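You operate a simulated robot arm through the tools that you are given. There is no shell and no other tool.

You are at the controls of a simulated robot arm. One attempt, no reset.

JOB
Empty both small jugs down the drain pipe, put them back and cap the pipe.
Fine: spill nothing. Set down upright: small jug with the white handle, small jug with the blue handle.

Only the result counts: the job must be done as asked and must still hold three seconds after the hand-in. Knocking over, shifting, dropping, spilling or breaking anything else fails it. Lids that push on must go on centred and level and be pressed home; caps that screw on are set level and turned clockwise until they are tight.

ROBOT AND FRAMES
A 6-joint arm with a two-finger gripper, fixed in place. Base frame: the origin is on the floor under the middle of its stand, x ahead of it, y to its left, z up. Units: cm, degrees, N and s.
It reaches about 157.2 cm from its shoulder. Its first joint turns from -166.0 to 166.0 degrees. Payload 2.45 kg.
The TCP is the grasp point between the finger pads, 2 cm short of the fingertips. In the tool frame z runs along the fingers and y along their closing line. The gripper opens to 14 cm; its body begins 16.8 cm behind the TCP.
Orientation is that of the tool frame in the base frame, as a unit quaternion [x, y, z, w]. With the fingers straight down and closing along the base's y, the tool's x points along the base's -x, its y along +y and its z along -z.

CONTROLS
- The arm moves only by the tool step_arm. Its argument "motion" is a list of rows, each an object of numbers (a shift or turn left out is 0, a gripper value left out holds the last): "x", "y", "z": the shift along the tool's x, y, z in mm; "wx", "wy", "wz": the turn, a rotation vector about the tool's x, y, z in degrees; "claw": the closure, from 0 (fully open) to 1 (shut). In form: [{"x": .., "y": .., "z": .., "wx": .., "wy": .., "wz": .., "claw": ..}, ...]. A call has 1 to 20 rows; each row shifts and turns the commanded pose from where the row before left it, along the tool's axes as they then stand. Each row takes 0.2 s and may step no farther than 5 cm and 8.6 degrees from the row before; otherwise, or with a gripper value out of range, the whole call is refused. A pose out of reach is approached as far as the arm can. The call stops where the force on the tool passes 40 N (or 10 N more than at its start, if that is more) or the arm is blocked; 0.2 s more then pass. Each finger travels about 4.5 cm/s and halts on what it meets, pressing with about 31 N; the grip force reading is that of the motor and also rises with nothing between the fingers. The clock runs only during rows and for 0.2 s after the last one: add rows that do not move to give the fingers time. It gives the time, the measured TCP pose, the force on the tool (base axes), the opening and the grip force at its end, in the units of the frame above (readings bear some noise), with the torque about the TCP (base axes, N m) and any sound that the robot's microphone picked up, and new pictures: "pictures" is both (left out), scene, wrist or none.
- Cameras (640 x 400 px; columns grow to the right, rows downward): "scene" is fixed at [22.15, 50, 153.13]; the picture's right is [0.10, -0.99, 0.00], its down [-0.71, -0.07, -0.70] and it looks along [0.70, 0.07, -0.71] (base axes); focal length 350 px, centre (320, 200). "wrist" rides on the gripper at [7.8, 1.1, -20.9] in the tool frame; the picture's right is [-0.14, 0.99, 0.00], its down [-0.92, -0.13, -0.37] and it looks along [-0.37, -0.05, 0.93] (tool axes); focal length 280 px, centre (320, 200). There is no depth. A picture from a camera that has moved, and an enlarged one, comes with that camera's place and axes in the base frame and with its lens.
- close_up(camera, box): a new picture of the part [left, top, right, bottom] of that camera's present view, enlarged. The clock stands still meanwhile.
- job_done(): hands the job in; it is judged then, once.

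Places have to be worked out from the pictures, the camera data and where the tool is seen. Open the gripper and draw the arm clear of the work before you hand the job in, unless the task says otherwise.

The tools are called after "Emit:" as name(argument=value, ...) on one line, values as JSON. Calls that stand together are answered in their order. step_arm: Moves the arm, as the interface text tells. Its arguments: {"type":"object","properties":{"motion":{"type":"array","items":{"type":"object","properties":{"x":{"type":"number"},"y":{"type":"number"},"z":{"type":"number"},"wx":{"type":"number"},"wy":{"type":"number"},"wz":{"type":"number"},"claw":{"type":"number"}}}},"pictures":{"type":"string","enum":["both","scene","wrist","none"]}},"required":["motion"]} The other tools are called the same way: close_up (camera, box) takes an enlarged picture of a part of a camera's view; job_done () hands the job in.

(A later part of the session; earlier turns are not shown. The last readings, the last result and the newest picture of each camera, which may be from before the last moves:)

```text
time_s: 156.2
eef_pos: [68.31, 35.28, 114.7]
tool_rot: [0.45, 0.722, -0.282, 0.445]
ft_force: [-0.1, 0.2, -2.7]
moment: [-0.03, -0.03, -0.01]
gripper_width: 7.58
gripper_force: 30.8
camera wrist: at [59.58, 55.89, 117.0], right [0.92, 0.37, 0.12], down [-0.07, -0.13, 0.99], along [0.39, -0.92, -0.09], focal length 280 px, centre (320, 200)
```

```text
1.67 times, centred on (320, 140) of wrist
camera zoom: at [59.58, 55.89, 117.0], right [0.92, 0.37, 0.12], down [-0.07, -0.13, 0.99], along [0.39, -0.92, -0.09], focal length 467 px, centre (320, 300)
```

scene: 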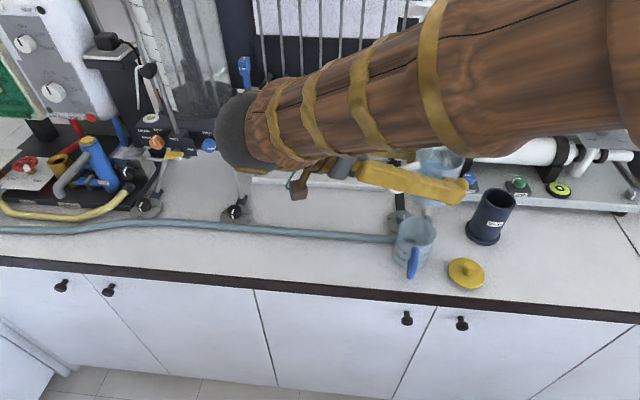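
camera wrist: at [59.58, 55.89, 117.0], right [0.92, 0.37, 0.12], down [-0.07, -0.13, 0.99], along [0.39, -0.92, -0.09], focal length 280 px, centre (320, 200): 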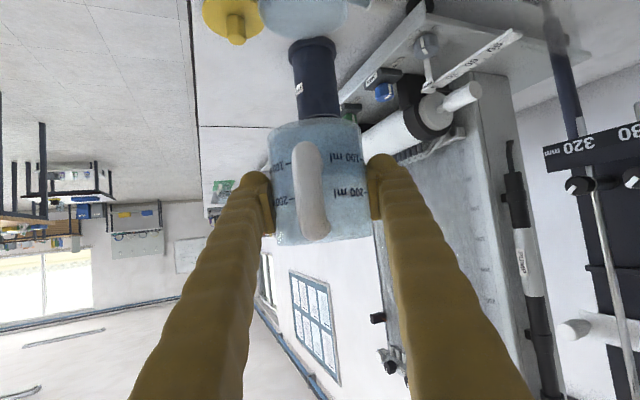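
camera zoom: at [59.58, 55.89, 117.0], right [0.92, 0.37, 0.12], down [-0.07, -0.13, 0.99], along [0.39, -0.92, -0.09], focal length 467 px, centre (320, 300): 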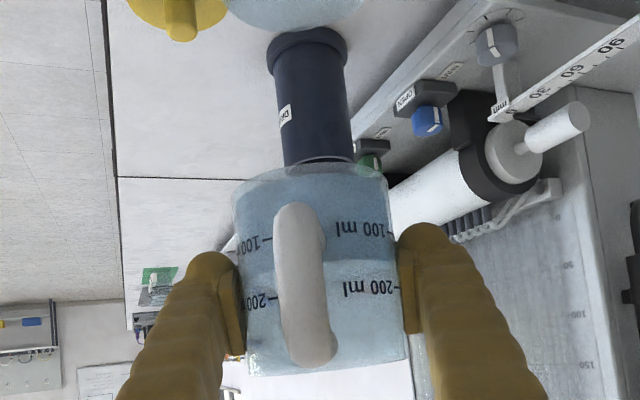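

Same station and posture as in the first pour, with the spout about 5° left of the pour plane (≈4 mm, acceptable). I pre-tilt 15° slowly, then move forward over the pipe.

Emit:
step_arm(motion=[{"wy": 0.5}, {"wy": 1}, {"wy": 1.5}, {"wy": 1.5}, {"wy": 1.5}, {"wy": 1.5}, {"wy": 1.5}, {"wy": 1.5}, {"wy": 1.5}, {"wy": 1.5}, {"wy": 1}, {"wy": 0.5}, {}], pictures="none")

Emit:
step_arm(motion=[{"x": -1.99, "z": 2.25}, {"x": -3.98, "z": 4.49}, {"x": -5.3, "z": 5.99}, {"x": -5.3, "z": 5.99}, {"x": -5.3, "z": 5.99}, {"x": -5.3, "z": 5.99}, {"x": -5.3, "z": 5.99}, {"x": -5.3, "z": 5.99}, {"x": -5.3, "z": 5.99}, {"x": -5.3, "z": 5.99}, {"x": -5.3, "z": 5.99}, {"x": -5.3, "z": 5.99}, {"x": -5.3, "z": 5.99}, {"x": -5.3, "z": 5.99}, {"x": -5.3, "z": 5.99}, {"x": -3.98, "z": 4.49}, {"x": -2.25, "z": 2.55}, {"x": -1.33, "z": 1.5}, {}], pictures="both")

Emit:
close_up(camera="wrist", box=[230, 60, 410, 260])

Emit:
close_up(camera="scene", box=[410, 120, 550, 250])

```text
time_s: 159.0
eef_pos: [68.24, 35.31, 114.68]
tool_rot: [0.483, 0.773, -0.221, 0.347]
ft_force: [0.8, -0.2, -2.0]
moment: [-0.04, -0.03, -0.02]
gripper_width: 7.54
gripper_force: 31.2
```

```text
time_s: 163.0
eef_pos: [73.61, 24.08, 114.76]
tool_rot: [0.484, 0.773, -0.222, 0.346]
ft_force: [0.4, 0.7, -3.8]
moment: [-0.05, -0.02, -0.01]
gripper_width: 7.57
gripper_force: 31.0
camera wrist: at [65.61, 43.48, 122.66], right [0.93, 0.35, 0.1], down [0.04, -0.35, 0.93], along [0.36, -0.87, -0.34], focal length 280 px, centre (320, 200)
```

scene: 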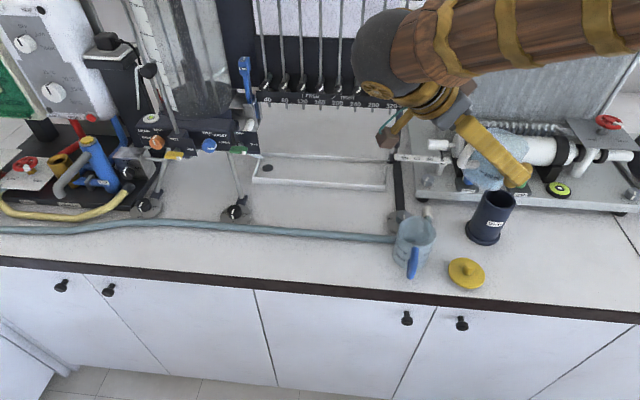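
wrist: 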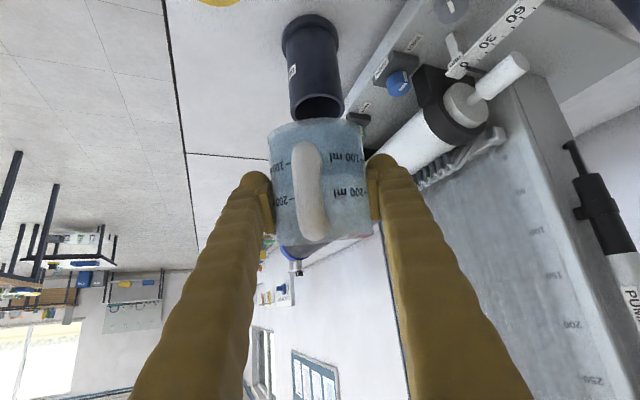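

```text
2.00 times, centred on (320, 160) of wrist
camera zoom: at [65.61, 43.48, 122.66], right [0.93, 0.35, 0.1], down [0.04, -0.35, 0.93], along [0.36, -0.87, -0.34], focal length 561 px, centre (320, 280)
```

zoom: 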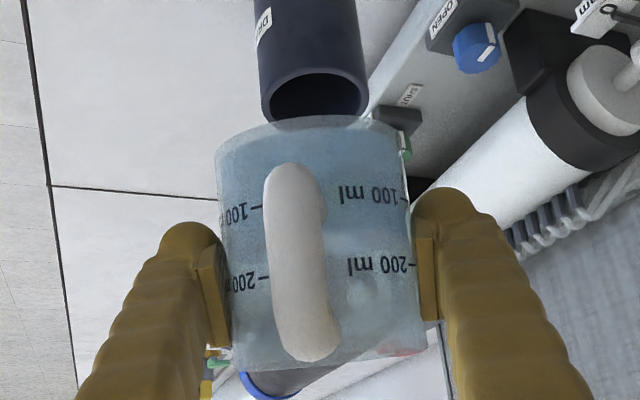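

```text
3.08 times, centred on (480, 185) of scene
camera zoom: at [22.15, 50.0, 153.13], right [0.1, -0.99, 0.0], down [-0.71, -0.07, -0.7], along [0.7, 0.07, -0.71], focal length 1077 px, centre (-172, 246)
```

zoom: 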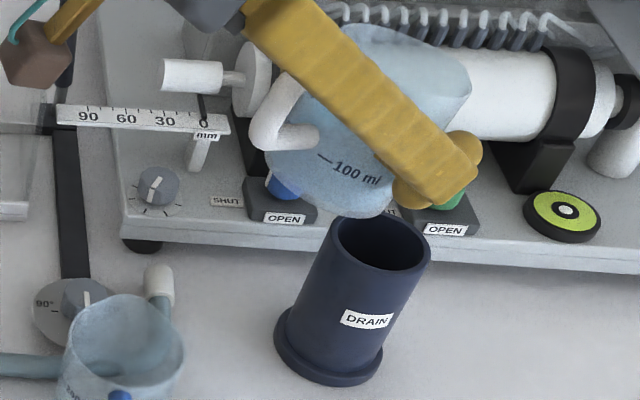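

Alignment is the same as for the first jug. I lower 8 cm, then tilt to 19° while sinking, as before.

Emit:
step_arm(motion=[{"x": 2.24, "z": 1.99}, {"x": 4.49, "z": 3.98}, {"x": 5.98, "z": 5.31}, {"x": 5.98, "z": 5.31}, {"x": 5.98, "z": 5.31}, {"x": 5.98, "z": 5.31}, {"x": 5.98, "z": 5.31}, {"x": 5.98, "z": 5.31}, {"x": 5.98, "z": 5.31}, {"x": 4.49, "z": 3.98}, {"x": 3.74, "z": 3.32}, {"x": 2.24, "z": 1.99}, {"x": 0.75, "z": 0.66}, {"wy": 1, "x": 2.1, "z": 1.49}, {"wy": 1, "x": 2.1, "z": 1.49}, {"wy": 1, "x": 2.1, "z": 1.49}, {"wy": 1, "x": 2.1, "z": 1.49}, {}], pictures="none")

Emit:
close_up(camera="scene", box=[450, 155, 520, 215])

```text
time_s: 166.8
eef_pos: [73.42, 24.13, 105.72]
tool_rot: [0.492, 0.784, -0.204, 0.318]
ft_force: [0.4, -0.3, -2.2]
moment: [-0.05, 0.01, 0.01]
gripper_width: 7.55
gripper_force: 31.1
```

```text
6.67 times, centred on (485, 185) of scene
camera zoom: at [22.15, 50.0, 153.13], right [0.1, -0.99, 0.0], down [-0.71, -0.07, -0.7], along [0.7, 0.07, -0.71], focal length 2333 px, centre (-780, 300)
```

zoom: 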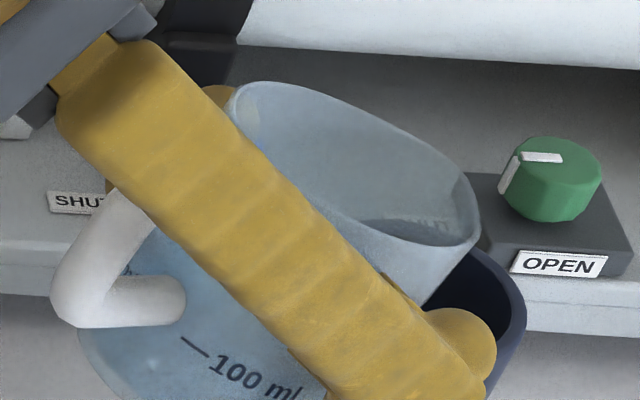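

Practically identical to the first run. I continue the slow tilt about the lip, 1° per row to 35°.

Emit:
step_arm(motion=[{"wy": 1, "x": 0.2, "z": -0.15}, {"wy": 1, "x": 0.2, "z": -0.15}, {"wy": 1, "x": 0.2, "z": -0.15}, {"wy": 1, "x": 0.2, "z": -0.15}, {"wy": 1, "x": 0.2, "z": -0.15}, {"wy": 1, "x": 0.2, "z": -0.15}, {"wy": 1, "x": -0.18, "z": -0.49}, {"wy": 1, "x": -0.18, "z": -0.49}, {"wy": 1, "x": -0.18, "z": -0.49}, {"wy": 1, "x": -0.18, "z": -0.49}, {"wy": 1, "x": -0.18, "z": -0.49}, {"wy": 1, "x": -0.31, "z": -0.64}, {"wy": 1, "x": -0.31, "z": -0.64}, {"wy": 1, "x": -0.31, "z": -0.64}, {"wy": 1, "x": -0.31, "z": -0.64}, {"wy": 1, "x": -0.31, "z": -0.64}, {}], pictures="none")

Emit:
close_up(camera="scene", box=[440, 145, 530, 255])

Emit:
close_up(camera="wrist", box=[250, 80, 390, 260])

```text
time_s: 170.4
eef_pos: [73.34, 24.29, 106.21]
tool_rot: [0.515, 0.821, -0.134, 0.207]
ft_force: [-0.2, 0.0, -1.7]
moment: [-0.05, -0.01, -0.03]
gripper_width: 7.52
gripper_force: 31.0
```

```text
3.64 times, centred on (485, 200) of scene
camera zoom: at [22.15, 50.0, 153.13], right [0.1, -0.99, 0.0], down [-0.71, -0.07, -0.7], along [0.7, 0.07, -0.71], focal length 1273 px, centre (-280, 200)
```

zoom: 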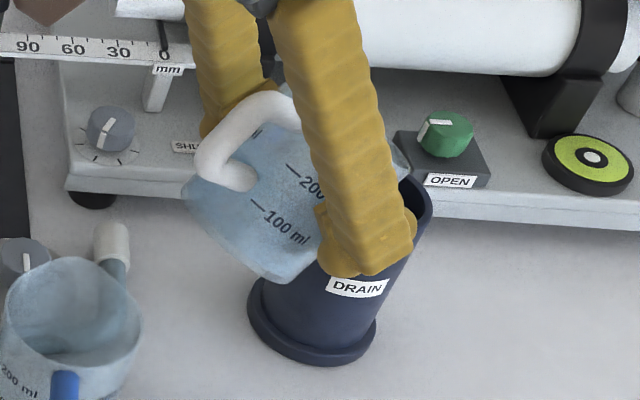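

```text
2.22 times, centred on (320, 170) of wrist
camera zoom: at [67.15, 40.08, 120.89], right [0.95, 0.32, 0.06], down [0.17, -0.62, 0.76], along [0.28, -0.71, -0.64], focal length 623 px, centre (320, 267)
```

zoom: 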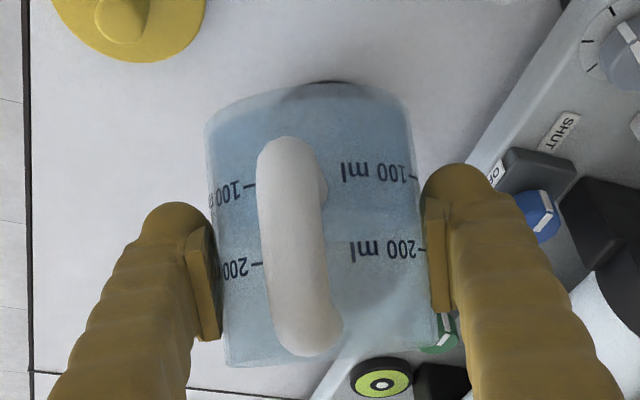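

No flow yet; alignment steady. Continue to 50°, sinking slightly.

Emit:
step_arm(motion=[{"wy": 1, "x": -0.36, "z": -0.72}, {"wy": 1, "x": -0.36, "z": -0.72}, {"wy": 1, "x": -0.36, "z": -0.72}, {"wy": 1, "x": -0.36, "z": -0.72}, {"wy": 1, "x": -0.36, "z": -0.72}, {"wy": 1, "x": -0.31, "z": -0.32}, {"wy": 1, "x": -0.31, "z": -0.32}, {"wy": 1, "x": -0.31, "z": -0.32}, {"wy": 1, "x": -0.31, "z": -0.32}, {"wy": 1, "x": -0.31, "z": -0.32}, {"wy": 0.7, "x": -0.2, "z": -0.2}, {"wy": 0.7, "x": -0.2, "z": -0.2}, {"wy": 0.7, "x": -0.2, "z": -0.2}, {"wy": 0.7, "x": -0.2, "z": -0.2}, {"wy": 0.7, "x": -0.2, "z": -0.2}, {"wy": 0.7, "x": -0.2, "z": -0.2}, {"wy": 0.8, "x": -0.2, "z": -0.2}], pictures="none")

Emit:
close_up(camera="scene", box=[440, 145, 530, 255])

Emit:
close_up(camera="wrist", box=[250, 80, 390, 260])

```text
time_s: 174.0
eef_pos: [73.49, 24.11, 107.11]
tool_rot: [0.528, 0.841, -0.065, 0.097]
ft_force: [0.3, -0.2, -3.1]
moment: [-0.03, -0.02, 0.02]
gripper_width: 7.51
gripper_force: 30.8
```

```text
3.64 times, centred on (485, 200) of scene
camera zoom: at [22.15, 50.0, 153.13], right [0.1, -0.99, 0.0], down [-0.71, -0.07, -0.7], along [0.7, 0.07, -0.71], focal length 1273 px, centre (-280, 200)
```

zoom: 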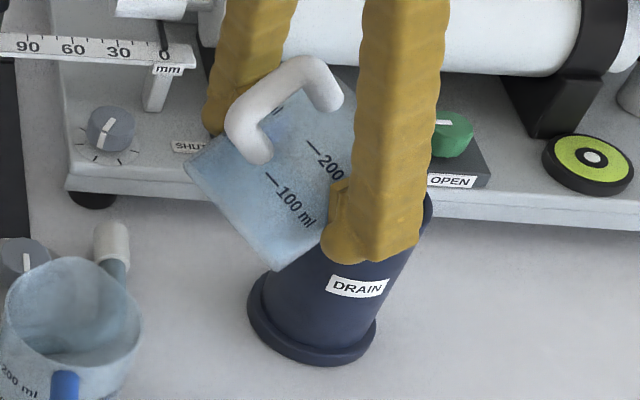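

```text
2.22 times, centred on (320, 170) of wrist
camera zoom: at [69.16, 36.08, 125.49], right [0.95, 0.31, 0.02], down [0.24, -0.78, 0.57], along [0.2, -0.54, -0.82], focal length 623 px, centre (320, 267)
```

zoom: 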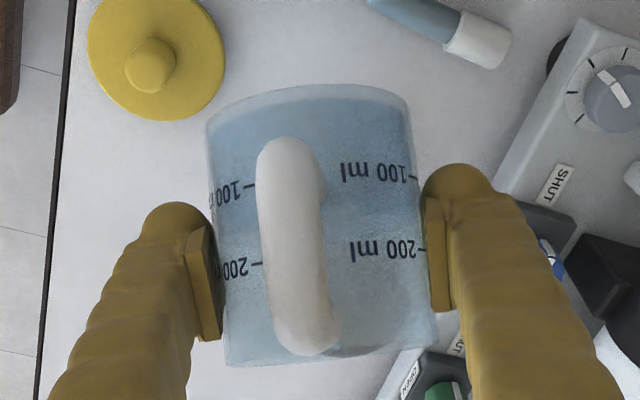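

Emit:
step_arm(motion=[{"wy": 0.5, "x": 0.06, "z": 0.95}, {"wy": 0.5, "x": 0.06, "z": 0.95}, {"wy": 0.5, "x": 0.06, "z": 0.95}, {"wy": 0.5, "x": 0.06, "z": 0.95}, {"wy": 0.5, "x": 0.06, "z": 0.95}, {"wy": 0.5, "x": 0.06, "z": 0.95}, {"wy": 0.5, "x": 0.06, "z": 0.95}, {"wy": 0.5, "x": 0.06, "z": 0.95}, {"wy": 0.5, "x": -0.23, "z": -0.45}, {"wy": 0.5, "x": -0.23, "z": -0.45}, {"wy": 0.5, "x": -0.23, "z": -0.45}, {"wy": 0.5, "x": -0.23, "z": -0.45}, {"wy": 0.5, "x": -0.23, "z": -0.45}, {"wy": 0.5, "x": -0.23, "z": -0.45}, {"wy": 0.5, "x": -0.23, "z": -0.45}, {"wy": 0.5, "x": -0.23, "z": -0.45}], pictures="none")

Emit:
close_up(camera="scene", box=[440, 145, 530, 255])

Emit:
close_up(camera="wrist", box=[250, 80, 390, 260])

```text
time_s: 177.4
eef_pos: [73.5, 24.08, 106.75]
tool_rot: [0.53, 0.846, -0.029, 0.038]
ft_force: [-0.1, -0.1, -1.4]
moment: [-0.02, -0.02, 0.03]
gripper_width: 7.51
gripper_force: 30.6
```

```text
3.64 times, centred on (485, 200) of scene
camera zoom: at [22.15, 50.0, 153.13], right [0.1, -0.99, 0.0], down [-0.71, -0.07, -0.7], along [0.7, 0.07, -0.71], focal length 1273 px, centre (-280, 200)
```

zoom: 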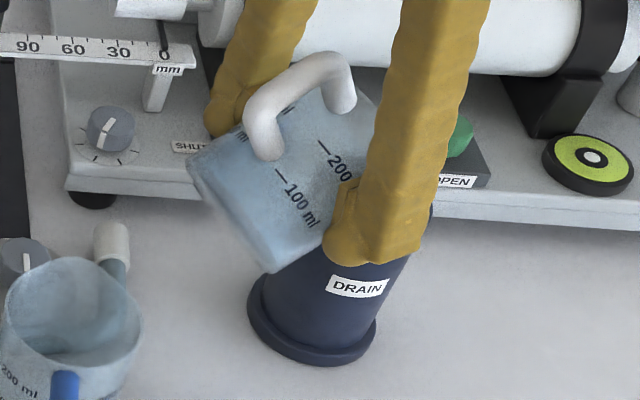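

```text
2.22 times, centred on (320, 170) of wrist
camera zoom: at [70.39, 33.42, 126.72], right [0.95, 0.31, 0.01], down [0.27, -0.85, 0.46], along [0.14, -0.43, -0.89], focal length 623 px, centre (320, 267)
```

zoom: 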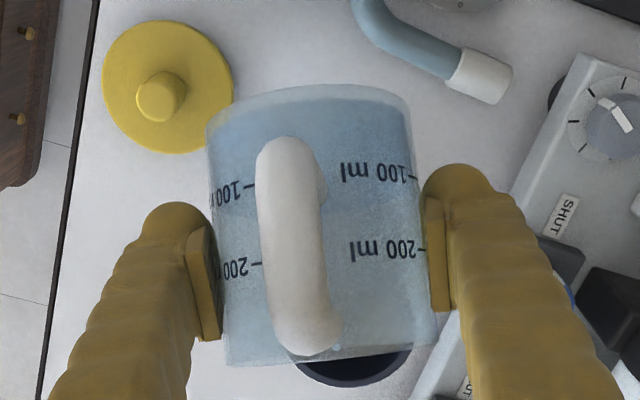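

Flow is proceeding and the mouth sits right under the lip. Continue at 0.5° per row to 68°.

Emit:
step_arm(motion=[{"wy": 0.5, "x": -0.23, "z": -0.45}, {"wy": 0.5, "x": -0.23, "z": -0.45}, {"wy": 0.5, "x": -0.23, "z": -0.45}, {"wy": 0.5, "x": -0.23, "z": -0.45}, {"wy": 0.5, "x": -0.23, "z": -0.45}, {"wy": 0.5, "x": -0.23, "z": -0.45}, {"wy": 0.5, "x": -0.23, "z": -0.45}, {"wy": 0.5, "x": -0.23, "z": -0.45}, {"wy": 0.5, "x": -0.23, "z": -0.45}, {"wy": 0.5, "x": -0.23, "z": -0.45}, {"wy": 0.5, "x": -0.23, "z": -0.45}, {"wy": 0.5, "x": -0.23, "z": -0.45}, {"wy": 0.5, "x": -0.23, "z": -0.45}, {"wy": 0.5, "x": -0.23, "z": -0.45}, {"wy": 0.5, "x": -0.23, "z": -0.45}, {"wy": 0.5, "x": -0.23, "z": -0.45}, {"wy": 0.5, "x": -0.23, "z": -0.45}, {"wy": 0.5, "x": -0.23, "z": -0.45}, {"wy": 0.5, "x": -0.23, "z": -0.45}, {"wy": 0.5, "x": -0.23, "z": -0.45}], pictures="none")

Emit:
close_up(camera="scene", box=[440, 145, 530, 255])

Emit:
close_up(camera="wrist", box=[250, 100, 390, 280])

```text
time_s: 181.6
eef_pos: [73.77, 23.68, 107.86]
tool_rot: [0.531, 0.846, 0.019, -0.034]
ft_force: [-0.7, -0.1, -0.7]
moment: [-0.01, 0.01, 0.0]
gripper_width: 7.53
gripper_force: 30.7
```

```text
3.64 times, centred on (485, 200) of scene
camera zoom: at [22.15, 50.0, 153.13], right [0.1, -0.99, 0.0], down [-0.71, -0.07, -0.7], along [0.7, 0.07, -0.71], focal length 1273 px, centre (-280, 200)
```

zoom: 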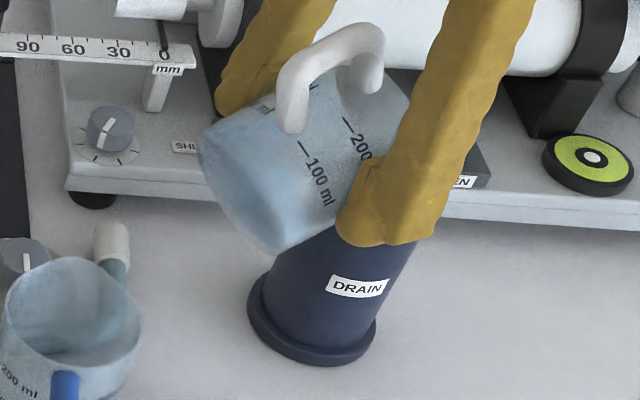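

```text
2.22 times, centred on (320, 190) of wrist
camera zoom: at [72.19, 29.79, 129.15], right [0.95, 0.31, -0.02], down [0.3, -0.91, 0.3], along [0.07, -0.29, -0.96], focal length 623 px, centre (320, 222)
```

zoom: 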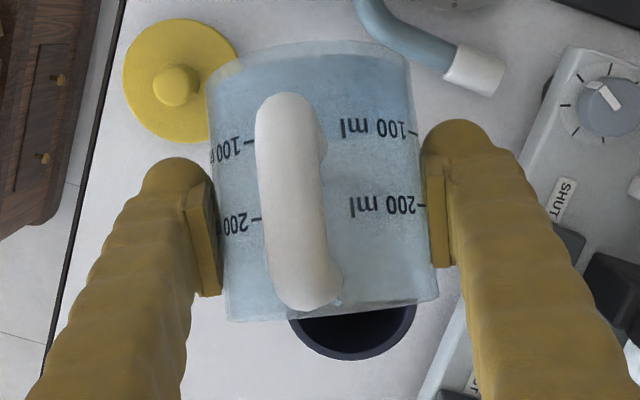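

All within the mouth, counter dry. Continue slowly to 80°.

Emit:
step_arm(motion=[{"wy": 0.5, "x": -0.23, "z": -0.45}, {"wy": 0.5, "x": -0.23, "z": -0.45}, {"wy": 0.5, "x": -0.23, "z": -0.45}, {"wy": 0.5, "x": -0.23, "z": -0.45}, {"wy": 0.5, "x": -0.23, "z": -0.45}, {"wy": 0.5, "x": -0.23, "z": -0.45}, {"wy": 0.6, "x": -0.28, "z": -0.54}, {"wy": 0.6, "x": -0.28, "z": -0.54}, {"wy": 0.6, "x": -0.28, "z": -0.54}, {"wy": 0.6, "x": -0.28, "z": -0.54}, {"wy": 0.6, "x": -0.28, "z": -0.54}, {"wy": 0.6, "x": -0.28, "z": -0.54}, {"wy": 0.6, "x": -0.28, "z": -0.54}, {"wy": 0.6, "x": -0.28, "z": -0.54}, {"wy": 0.7, "x": -0.32, "z": -0.63}, {"wy": 0.7, "x": -0.32, "z": -0.63}, {"wy": 0.7, "x": -0.32, "z": -0.63}, {"wy": 0.7, "x": -0.32, "z": -0.63}, {"wy": 0.7, "x": -0.32, "z": -0.63}, {"wy": 0.7, "x": -0.32, "z": -0.63}], pictures="none")

Emit:
close_up(camera="scene", box=[440, 145, 530, 255])

Emit:
close_up(camera="wrist", box=[250, 100, 390, 280])

```text
time_s: 185.8
eef_pos: [74.05, 23.08, 108.64]
tool_rot: [0.527, 0.837, 0.073, -0.124]
ft_force: [0.5, 0.0, -0.3]
moment: [0.0, -0.03, 0.02]
gripper_width: 7.48
gripper_force: 30.9
```

```text
3.64 times, centred on (485, 200) of scene
camera zoom: at [22.15, 50.0, 153.13], right [0.1, -0.99, 0.0], down [-0.71, -0.07, -0.7], along [0.7, 0.07, -0.71], focal length 1273 px, centre (-280, 200)
```

zoom: 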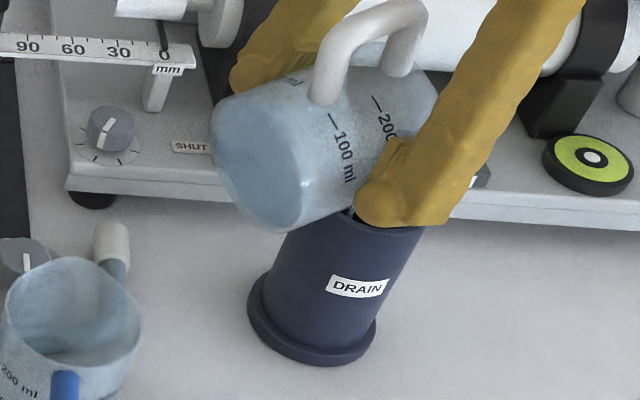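

```text
2.22 times, centred on (320, 190) of wrist
camera zoom: at [74.51, 25.05, 130.84], right [0.95, 0.31, -0.05], down [0.31, -0.95, 0.09], along [-0.02, -0.1, -0.99], focal length 623 px, centre (320, 222)
```

zoom: 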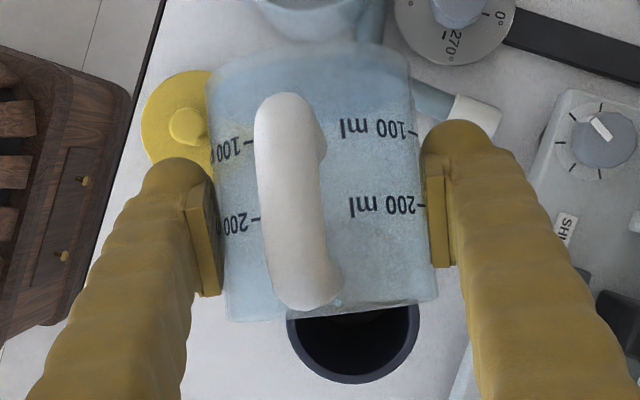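

A thin stream is again falling inside the mouth. I continue to 94° with a 3 mm nudge forward.

Emit:
step_arm(motion=[{"wy": 0.65, "x": -0.59, "z": -0.68}, {"wy": 0.65, "x": -0.59, "z": -0.68}, {"wy": 0.65, "x": -0.59, "z": -0.68}, {"wy": 0.65, "x": -0.59, "z": -0.68}, {"wy": 0.65, "x": -0.59, "z": -0.68}, {"wy": 0.65, "x": -0.59, "z": -0.68}, {"wy": 0.65, "x": -0.59, "z": -0.68}, {"wy": 0.65, "x": -0.59, "z": -0.68}, {"wy": 0.65, "x": -0.59, "z": -0.68}, {"wy": 0.65, "x": -0.59, "z": -0.68}, {"wy": 0.65, "x": -0.3, "z": -0.59}, {"wy": 0.65, "x": -0.3, "z": -0.59}, {"wy": 0.65, "x": -0.3, "z": -0.59}, {"wy": 0.65, "x": -0.3, "z": -0.59}, {"wy": 0.65, "x": -0.3, "z": -0.59}, {"wy": 0.65, "x": -0.3, "z": -0.59}, {"wy": 0.65, "x": -0.3, "z": -0.59}, {"wy": 0.65, "x": -0.3, "z": -0.59}, {"wy": 0.65, "x": -0.3, "z": -0.59}, {"wy": 0.65, "x": -0.3, "z": -0.59}], pictures="none")

Emit:
close_up(camera="scene", box=[440, 145, 530, 255])

Emit:
close_up(camera="wrist", box=[250, 100, 390, 280])

```text
time_s: 190.0
eef_pos: [74.69, 21.8, 109.46]
tool_rot: [0.515, 0.819, 0.132, -0.218]
ft_force: [0.3, 0.3, -0.9]
moment: [0.0, -0.01, -0.01]
gripper_width: 7.48
gripper_force: 30.9
```

```text
3.64 times, centred on (485, 200) of scene
camera zoom: at [22.15, 50.0, 153.13], right [0.1, -0.99, 0.0], down [-0.71, -0.07, -0.7], along [0.7, 0.07, -0.71], focal length 1273 px, centre (-280, 200)
```

zoom: 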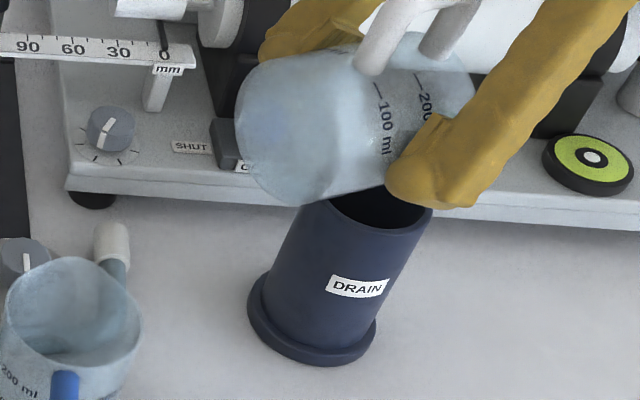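

```text
2.22 times, centred on (320, 190) of wrist
camera zoom: at [77.3, 19.24, 131.51], right [0.94, 0.32, -0.07], down [0.31, -0.94, -0.13], along [-0.11, 0.1, -0.99], focal length 623 px, centre (320, 222)
```

zoom: 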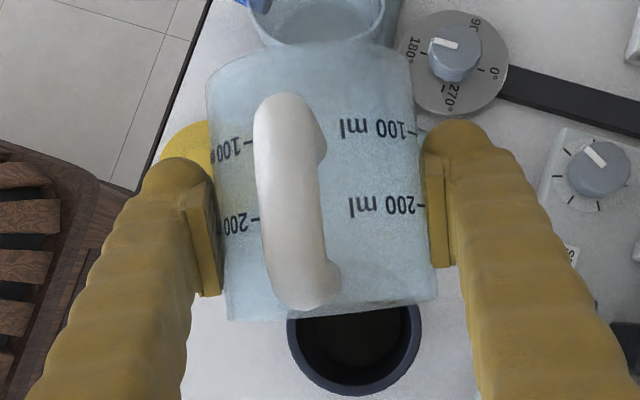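

Stream has ended, counter dry. I tip on to 112° and hold to drain the last drops.

Emit:
step_arm(motion=[{"wy": 1.5, "x": -0.7, "z": -1.35}, {"wy": 1.5, "x": -0.7, "z": -1.35}, {"wy": 1.5, "x": -0.7, "z": -1.35}, {"wy": 1.5, "x": -0.7, "z": -1.35}, {"wy": 1.5, "x": -0.7, "z": -1.35}, {"wy": 1.5, "x": -0.7, "z": -1.35}, {"wy": 1.5, "x": -0.7, "z": -1.35}, {"wy": 1.5, "x": -0.7, "z": -1.35}, {"wy": 1.5, "x": -0.7, "z": -1.35}, {"wy": 1.5, "x": -0.7, "z": -1.35}, {"wy": 1.5, "x": -0.7, "z": -1.35}, {"wy": 1.5, "x": -0.7, "z": -1.35}, {}, {}, {}, {}, {}, {}, {}, {}], pictures="both")

Emit:
close_up(camera="scene", box=[380, 145, 530, 285])

```text
time_s: 194.2
eef_pos: [75.41, 20.36, 110.31]
tool_rot: [0.488, 0.774, 0.212, -0.343]
ft_force: [0.6, 0.2, -1.0]
moment: [-0.01, 0.0, 0.03]
gripper_width: 7.48
gripper_force: 31.4
camera wrist: at [80.87, 11.83, 130.16], right [0.93, 0.35, -0.11], down [0.27, -0.86, -0.43], along [-0.24, 0.37, -0.9], focal length 280 px, centre (320, 200)
```

scene: 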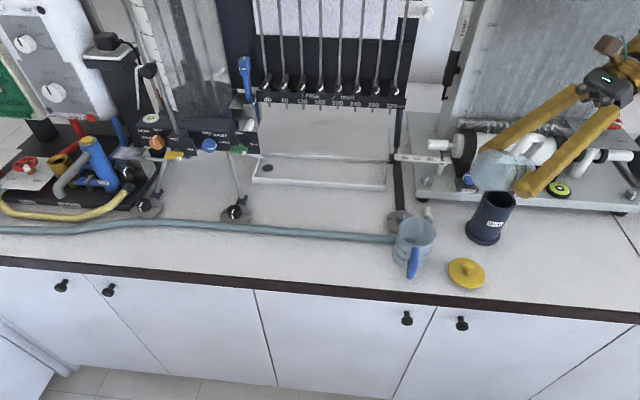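
wrist: 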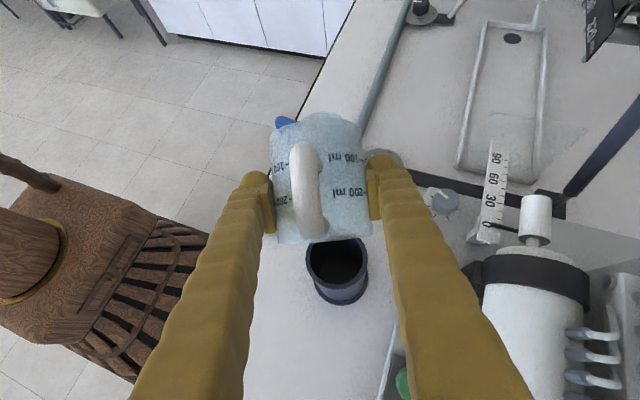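

```text
2.86 times, centred on (455, 215) of scene
camera zoom: at [22.15, 50.0, 153.13], right [0.1, -0.99, 0.0], down [-0.71, -0.07, -0.7], along [0.7, 0.07, -0.71], focal length 1000 px, centre (-66, 157)
```

zoom: 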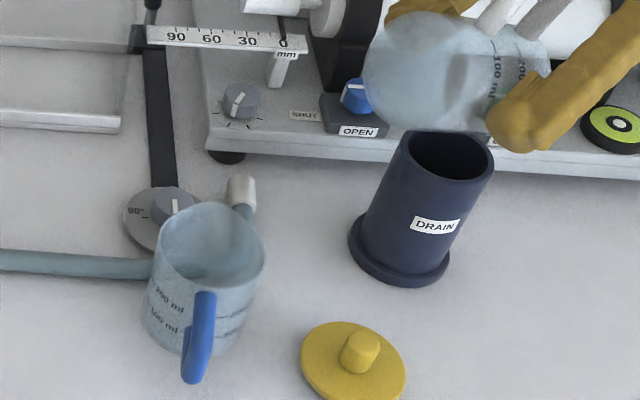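

White jug is empty. I rewind the tilt over the pipe, rising gradually as before.

Emit:
step_arm(motion=[{"wy": -3, "x": 2.31, "z": 1.26}, {"wy": -3, "x": 2.31, "z": 1.26}, {"wy": -3, "x": 2.31, "z": 1.26}, {"wy": -3, "x": 2.31, "z": 1.26}, {"wy": -3, "x": 2.31, "z": 1.26}, {"wy": -3, "x": 2.31, "z": 1.26}, {"wy": -3, "x": 2.31, "z": 1.26}, {"wy": -3, "x": 2.31, "z": 1.26}, {"wy": -3, "x": 2.31, "z": 1.26}, {"wy": -3, "x": 1.57, "z": 0.96}, {"wy": -3, "x": 1.57, "z": 0.96}, {"wy": -3, "x": 1.57, "z": 0.96}, {"wy": -3, "x": 1.57, "z": 0.96}, {"wy": -3, "x": 1.57, "z": 0.96}, {"wy": -3, "x": 1.57, "z": 0.96}, {"wy": -3, "x": 1.57, "z": 0.96}, {"wy": -3, "x": 1.57, "z": 0.96}, {}], pictures="none")

Emit:
step_arm(motion=[{"wy": -3, "x": 0.82, "z": 1.0}, {"wy": -3, "x": 0.82, "z": 1.0}, {"wy": -3, "x": 0.82, "z": 1.0}, {"wy": -3, "x": 0.82, "z": 1.0}, {"wy": -3, "x": 0.82, "z": 1.0}, {"wy": -3, "x": 0.82, "z": 1.0}, {"wy": -3, "x": 0.82, "z": 1.0}, {"wy": -3, "x": 0.82, "z": 1.0}, {"wy": -3.083, "x": -2.28, "z": -0.76}, {"wy": -3.083, "x": -2.28, "z": -0.76}, {"wy": -3.083, "x": -2.28, "z": -0.76}, {"wy": -3.083, "x": -2.28, "z": -0.76}, {"wy": -3.083, "x": -2.28, "z": -0.76}, {"wy": -3.083, "x": -2.28, "z": -0.76}, {"wy": -3.083, "x": -2.28, "z": -0.76}, {"wy": -3.083, "x": -2.28, "z": -0.76}, {"wy": -3.083, "x": -2.28, "z": -0.76}, {"wy": -3.083, "x": -2.28, "z": -0.76}, {"wy": -3.083, "x": -2.28, "z": -0.76}, {"wy": -3.083, "x": -2.28, "z": -0.76}], pictures="both")

```text
time_s: 198.0
eef_pos: [73.67, 23.68, 110.08]
tool_rot: [0.531, 0.847, -0.019, 0.023]
ft_force: [0.8, 0.2, -1.0]
moment: [-0.03, 0.0, -0.01]
gripper_width: 7.45
gripper_force: 30.9
```

```text
time_s: 202.2
eef_pos: [74.27, 23.02, 111.64]
tool_rot: [0.449, 0.717, -0.287, 0.45]
ft_force: [-0.1, -0.1, 0.0]
moment: [0.01, 0.0, -0.02]
gripper_width: 7.46
gripper_force: 30.7
camera wrist: at [65.57, 43.55, 113.6], right [0.92, 0.38, 0.12], down [-0.08, -0.11, 0.99], along [0.39, -0.92, -0.07], focal length 280 px, centre (320, 200)
```

scene: 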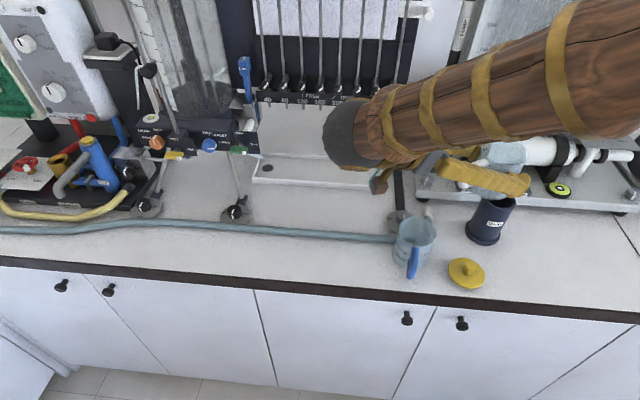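
wrist: 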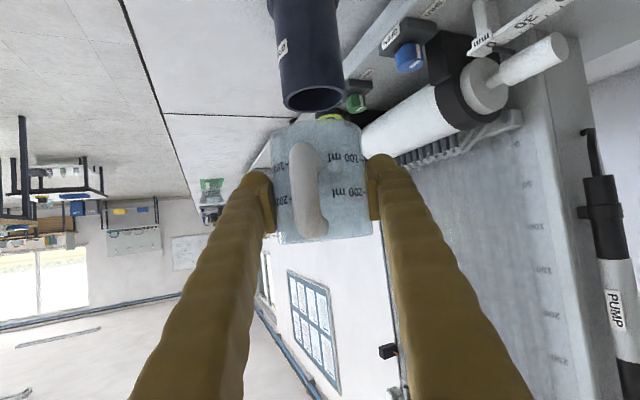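

Upright and clear. I undo a 1° over-rotation, carry the jug back and up to the traverse station, then yaw to −45°.

Emit:
step_arm(motion=[{"wy": 1, "x": -1.82, "z": -10}, {"x": -1.82, "z": -14.7}, {"x": -1.82, "z": -14.7}, {"x": -1.82, "z": -14.7}, {"x": -1.82, "z": -14.7}, {"x": -1.82, "z": -14.7}, {"x": -1.82, "z": -14.7}, {"x": -1.82, "z": -14.7}, {"x": -1.82, "z": -14.7}, {"x": -1.82, "z": -14.7}, {"x": -1.82, "z": -14.7}, {"z": -5}, {"wx": -3.47, "wy": -0.034, "wz": -1.73}, {"wx": -3.47, "wy": -0.034, "wz": -1.73}, {"wx": -3.47, "wy": -0.034, "wz": -1.73}, {"wx": -3.47, "wy": -0.034, "wz": -1.73}, {"wx": -3.47, "wy": -0.034, "wz": -1.73}, {}, {}], pictures="none")

```text
time_s: 206.2
eef_pos: [68.21, 35.11, 120.6]
tool_rot: [0.324, 0.787, -0.203, 0.484]
ft_force: [-0.6, -0.6, -0.1]
moment: [-0.01, -0.03, 0.0]
gripper_width: 7.44
gripper_force: 30.4
```

Emit:
step_arm(motion=[{"x": 2.7, "y": 6.4, "z": -5.6}, {"x": 5.45, "y": 12.77, "z": -11.13}, {"x": 5.45, "y": 12.77, "z": -11.13}, {"x": 5.45, "y": 12.77, "z": -11.13}, {"x": 5.45, "y": 12.77, "z": -11.13}, {"x": 5.45, "y": 12.77, "z": -11.13}, {"x": 5.45, "y": 12.77, "z": -11.13}, {"x": 5.45, "y": 12.77, "z": -11.13}, {"x": 5.45, "y": 12.77, "z": -11.13}, {"x": 5.45, "y": 12.77, "z": -11.13}, {"x": 5.45, "y": 12.77, "z": -11.13}, {"x": 5.45, "y": 12.77, "z": -11.13}, {"x": 5.45, "y": 12.77, "z": -11.13}, {"x": 5.45, "y": 12.77, "z": -11.13}, {"x": 5.45, "y": 12.77, "z": -11.13}, {"x": 5.45, "y": 12.77, "z": -11.13}, {"x": 5.45, "y": 12.77, "z": -11.13}, {"x": 5.45, "y": 12.77, "z": -11.13}, {"x": 2.7, "y": 6.4, "z": -5.6}], pictures="none")

```text
time_s: 210.2
eef_pos: [68.69, 67.43, 120.56]
tool_rot: [0.323, 0.787, -0.203, 0.485]
ft_force: [-0.2, -0.8, 0.2]
moment: [0.01, 0.01, 0.02]
gripper_width: 7.44
gripper_force: 31.5
```

Emit:
step_arm(motion=[{"x": 2.7, "y": 6.2, "z": -5.52}, {"x": 5.41, "y": 12.4, "z": -11.04}, {"x": 5.41, "y": 12.4, "z": -11.04}, {"x": 5.41, "y": 12.4, "z": -11.04}, {"x": 5.41, "y": 12.4, "z": -11.04}, {"x": 5.41, "y": 12.4, "z": -11.04}, {"x": 5.41, "y": 12.4, "z": -11.04}, {"x": 5.41, "y": 12.4, "z": -11.04}, {"x": 5.41, "y": 12.4, "z": -11.04}, {"x": 2.7, "y": 6.2, "z": -5.52}, {"wx": -5.37, "wy": -0.052, "wz": -2.68}, {"wx": -5.37, "wy": -0.052, "wz": -2.68}, {"wx": -5.37, "wy": -0.052, "wz": -2.68}, {"wx": -5.37, "wy": -0.052, "wz": -2.68}, {"wx": -5.37, "wy": -0.052, "wz": -2.68}, {"wx": -5.37, "wy": -0.052, "wz": -2.68}, {"wx": -5.37, "wy": -0.052, "wz": -2.68}, {"wx": -5.37, "wy": -0.052, "wz": -2.68}, {}, {}], pictures="wrist")

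```text
time_s: 214.4
eef_pos: [68.81, 82.95, 120.63]
tool_rot: [-0.025, 0.85, 0.011, 0.526]
ft_force: [-0.1, 0.1, -0.3]
moment: [0.01, -0.03, 0.01]
gripper_width: 7.39
gripper_force: 30.5
camera wrist: at [46.56, 82.92, 122.88], right [0.01, 0.99, 0.12], down [0.09, -0.12, 0.99], along [1.0, 0.0, -0.09], focal length 280 px, centre (320, 200)
```

wrist: 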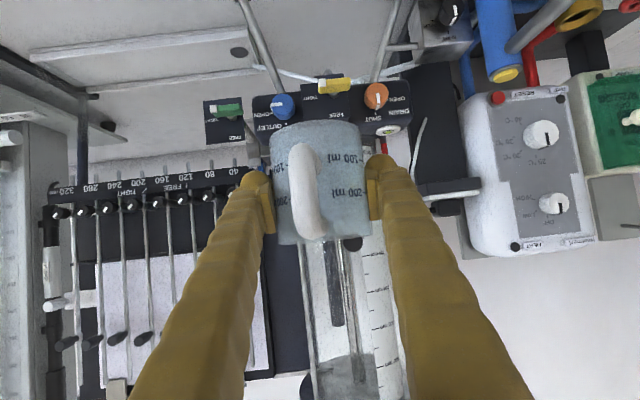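

Back over its spot. I lower 25 cm to just above the counter.

Emit:
step_arm(motion=[{"x": 8.95, "y": 2.5, "z": 4.46}, {"x": 17.9, "y": 0.2, "z": 8.93}, {"x": 19.7, "y": 0.2, "z": 9.82}, {"x": 19.7, "y": 0.2, "z": 9.82}, {"x": 19.7, "y": 0.2, "z": 9.82}, {"x": 19.7, "y": 0.2, "z": 9.82}, {"x": 19.7, "y": 0.2, "z": 9.82}, {"x": 19.7, "y": 0.2, "z": 9.82}, {"x": 19.7, "y": 0.2, "z": 9.82}, {"x": 19.7, "y": 0.2, "z": 9.82}, {"x": 19.7, "y": 0.2, "z": 9.82}, {"x": 13.4, "y": 0.1, "z": 6.7}, {"x": 4.47, "z": 2.23}, {"x": 1.79, "z": 0.89}, {}, {}], pictures="wrist")

Emit:
close_up(camera="wrist", box=[230, 60, 410, 260])

```text
time_s: 217.8
eef_pos: [68.8, 83.2, 95.47]
tool_rot: [-0.025, 0.85, 0.011, 0.526]
ft_force: [0.0, -0.1, -0.7]
moment: [0.0, 0.01, 0.0]
gripper_width: 7.39
gripper_force: 31.0
camera wrist: at [46.57, 83.24, 97.86], right [0.01, 0.99, 0.12], down [0.09, -0.12, 0.99], along [1.0, 0.0, -0.09], focal length 280 px, centre (320, 200)
```

wrist: 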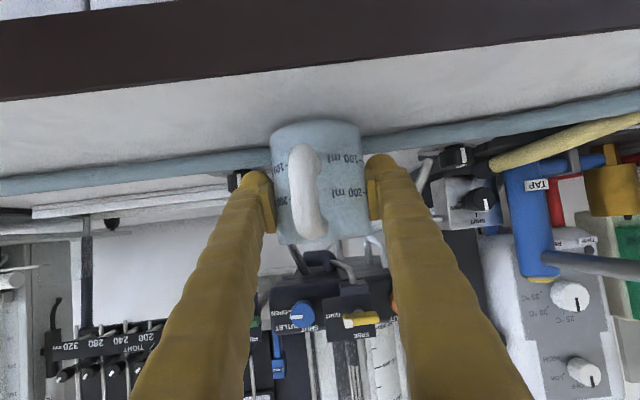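

```text
2.00 times, centred on (320, 160) of wrist
camera zoom: at [46.57, 83.24, 97.86], right [0.01, 0.99, 0.12], down [0.09, -0.12, 0.99], along [1.0, 0.0, -0.09], focal length 561 px, centre (320, 280)
```

zoom: 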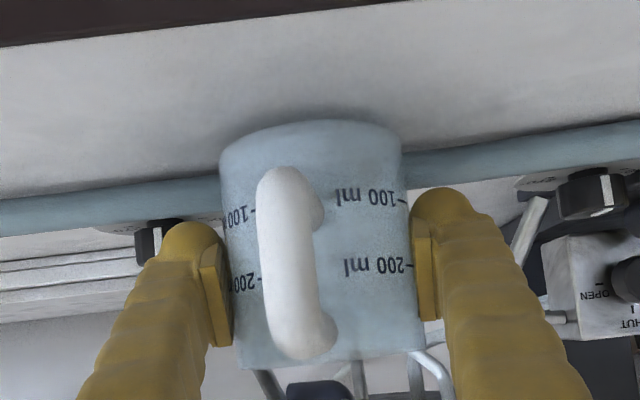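

The jug hovers a few millimetres above the counter. I lower in 1 mm steps feeling for contact.

Emit:
step_arm(motion=[{"x": 0.9, "z": 0.45}, {"x": 0.9, "z": 0.45}, {"x": 0.9, "z": 0.45}, {}], pictures="none")

```text
time_s: 218.8
eef_pos: [68.83, 83.24, 95.26]
tool_rot: [-0.026, 0.85, 0.012, 0.526]
ft_force: [-0.4, 0.1, -0.4]
moment: [0.01, -0.02, 0.01]
gripper_width: 7.37
gripper_force: 31.2
```

Emit:
step_arm(motion=[{"x": 0.9, "z": 0.45}, {"x": 0.9, "z": 0.45}, {"x": 0.9, "z": 0.45}, {}], pictures="none")

```text
time_s: 219.8
eef_pos: [68.83, 83.29, 95.11]
tool_rot: [-0.025, 0.85, 0.011, 0.526]
ft_force: [0.8, -1.4, 8.1]
moment: [-0.15, 0.17, 0.02]
gripper_width: 7.41
gripper_force: 31.3
```

Contact felt (8 N). I ease up half a millimetre and open the fingers slowly.

Emit:
step_arm(motion=[{"x": -0.6, "z": -0.3}, {}, {"claw": 0.45}, {"claw": 0.43}, {"claw": 0.41}, {"claw": 0.38}, {"claw": 0.34}, {"claw": 0.3}, {}, {}], pictures="both")

Emit:
close_up(camera="wrist", box=[230, 60, 410, 260])

```text
time_s: 222.0
eef_pos: [68.85, 83.22, 95.18]
tool_rot: [-0.025, 0.85, 0.012, 0.526]
ft_force: [-0.3, 1.0, 0.4]
moment: [-0.03, 0.02, 0.02]
gripper_width: 9.81
gripper_force: 0.0
camera wrist: at [46.58, 83.25, 97.37], right [0.01, 0.99, 0.12], down [0.09, -0.12, 0.99], along [1.0, 0.0, -0.09], focal length 280 px, centre (320, 200)
```

scene: 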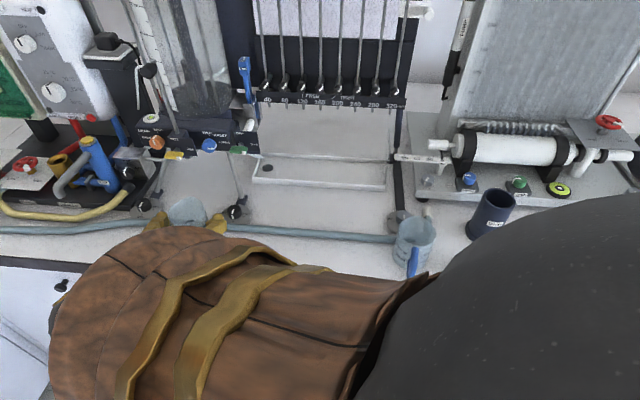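
wrist: 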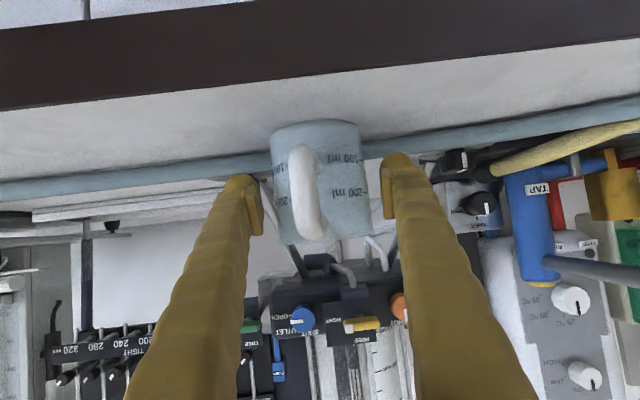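

```text
2.00 times, centred on (320, 160) of wrist
camera zoom: at [46.58, 83.25, 97.37], right [0.01, 0.99, 0.12], down [0.09, -0.12, 0.99], along [1.0, 0.0, -0.09], focal length 561 px, centre (320, 280)
```

zoom: 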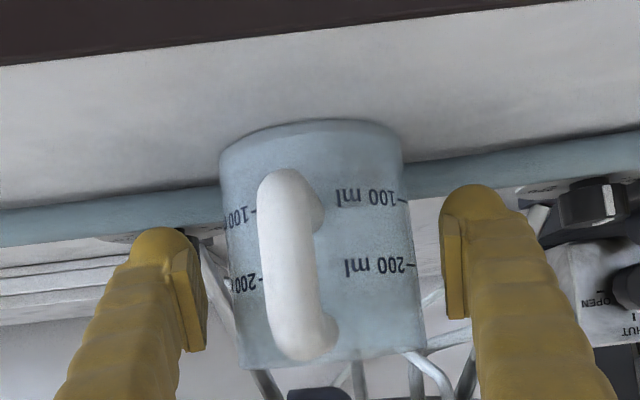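

White jug released upright in its place. I back out slowly along the finger direction, then check.

Emit:
step_arm(motion=[{"z": -8}, {"z": -12}, {"z": -13}, {"z": -13}, {"z": -13}, {"z": -13}, {"z": -13}, {"z": -13}, {"z": -13}, {"z": -13}, {}, {}], pictures="both")

Emit:
close_up(camera="wrist", box=[190, 80, 430, 240])

Emit:
close_up(camera="scene", box=[145, 190, 235, 270])

```text
time_s: 224.6
eef_pos: [57.74, 82.63, 100.59]
tool_rot: [-0.025, 0.85, 0.012, 0.526]
ft_force: [0.3, 0.2, -0.3]
moment: [0.0, 0.02, 0.02]
gripper_width: 9.79
gripper_force: 0.0
camera wrist: at [35.51, 82.62, 102.86], right [0.01, 0.99, 0.12], down [0.09, -0.12, 0.99], along [1.0, 0.0, -0.09], focal length 280 px, centre (320, 200)
```

scene: 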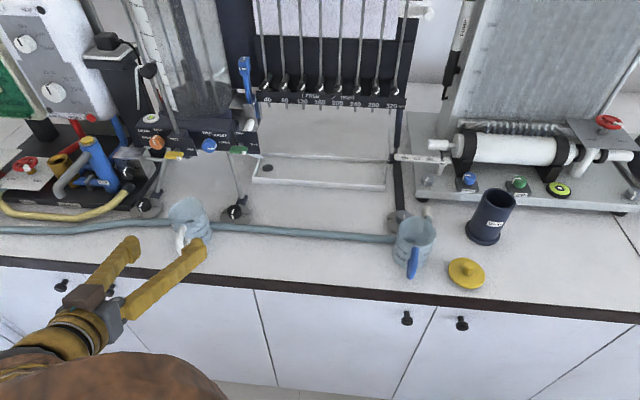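
wrist: 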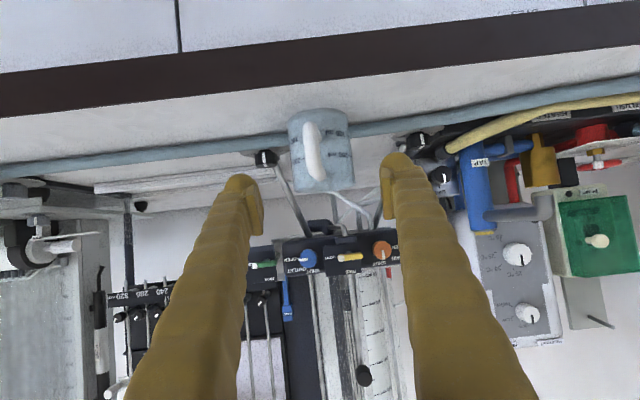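

```text
2.50 times, centred on (310, 160) of wrist
camera zoom: at [35.51, 82.62, 102.86], right [0.01, 0.99, 0.12], down [0.09, -0.12, 0.99], along [1.0, 0.0, -0.09], focal length 701 px, centre (345, 300)
```

zoom: 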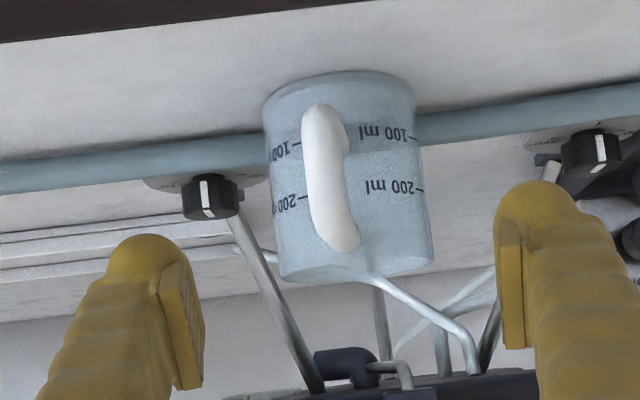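

```text
5.00 times, centred on (190, 230) of scene
camera zoom: at [22.15, 50.0, 153.13], right [0.1, -0.99, 0.0], down [-0.71, -0.07, -0.7], along [0.7, 0.07, -0.71], focal length 1750 px, centre (970, 50)
```

zoom: 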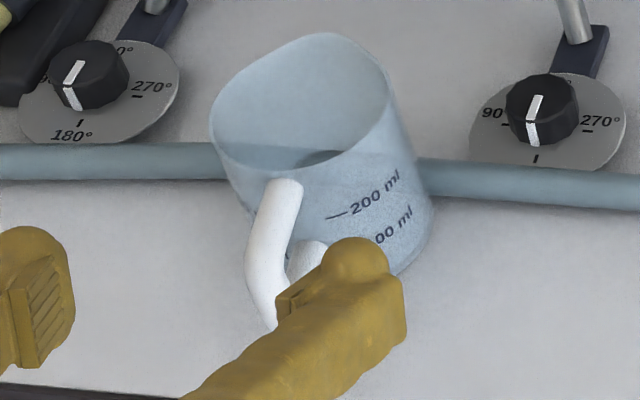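

White jug stands upright at its place. I rise along the path I came down.

Emit:
step_arm(motion=[{"x": -10, "y": -1, "z": -5}, {"x": -15.67, "y": -1.29, "z": -7.58}, {"x": -15.67, "y": -1.29, "z": -7.58}, {"x": -15.67, "y": -1.29, "z": -7.58}, {"x": -15.67, "y": -1.29, "z": -7.58}, {"x": -15.67, "y": -1.29, "z": -7.58}, {"x": -15.67, "y": -1.29, "z": -7.58}, {"x": -15.67, "y": -1.29, "z": -7.58}, {"x": -15.67, "y": -1.29, "z": -7.58}, {"x": -15.67, "y": -1.29, "z": -7.58}, {"x": -15.67, "y": -1.29, "z": -7.58}, {"x": -15.67, "y": -1.29, "z": -7.58}, {}], pictures="none")

```text
time_s: 227.4
eef_pos: [57.96, 81.37, 120.97]
tool_rot: [-0.025, 0.851, 0.011, 0.525]
ft_force: [-0.3, 0.4, -0.1]
moment: [-0.02, 0.0, 0.02]
gripper_width: 9.79
gripper_force: 0.1
```

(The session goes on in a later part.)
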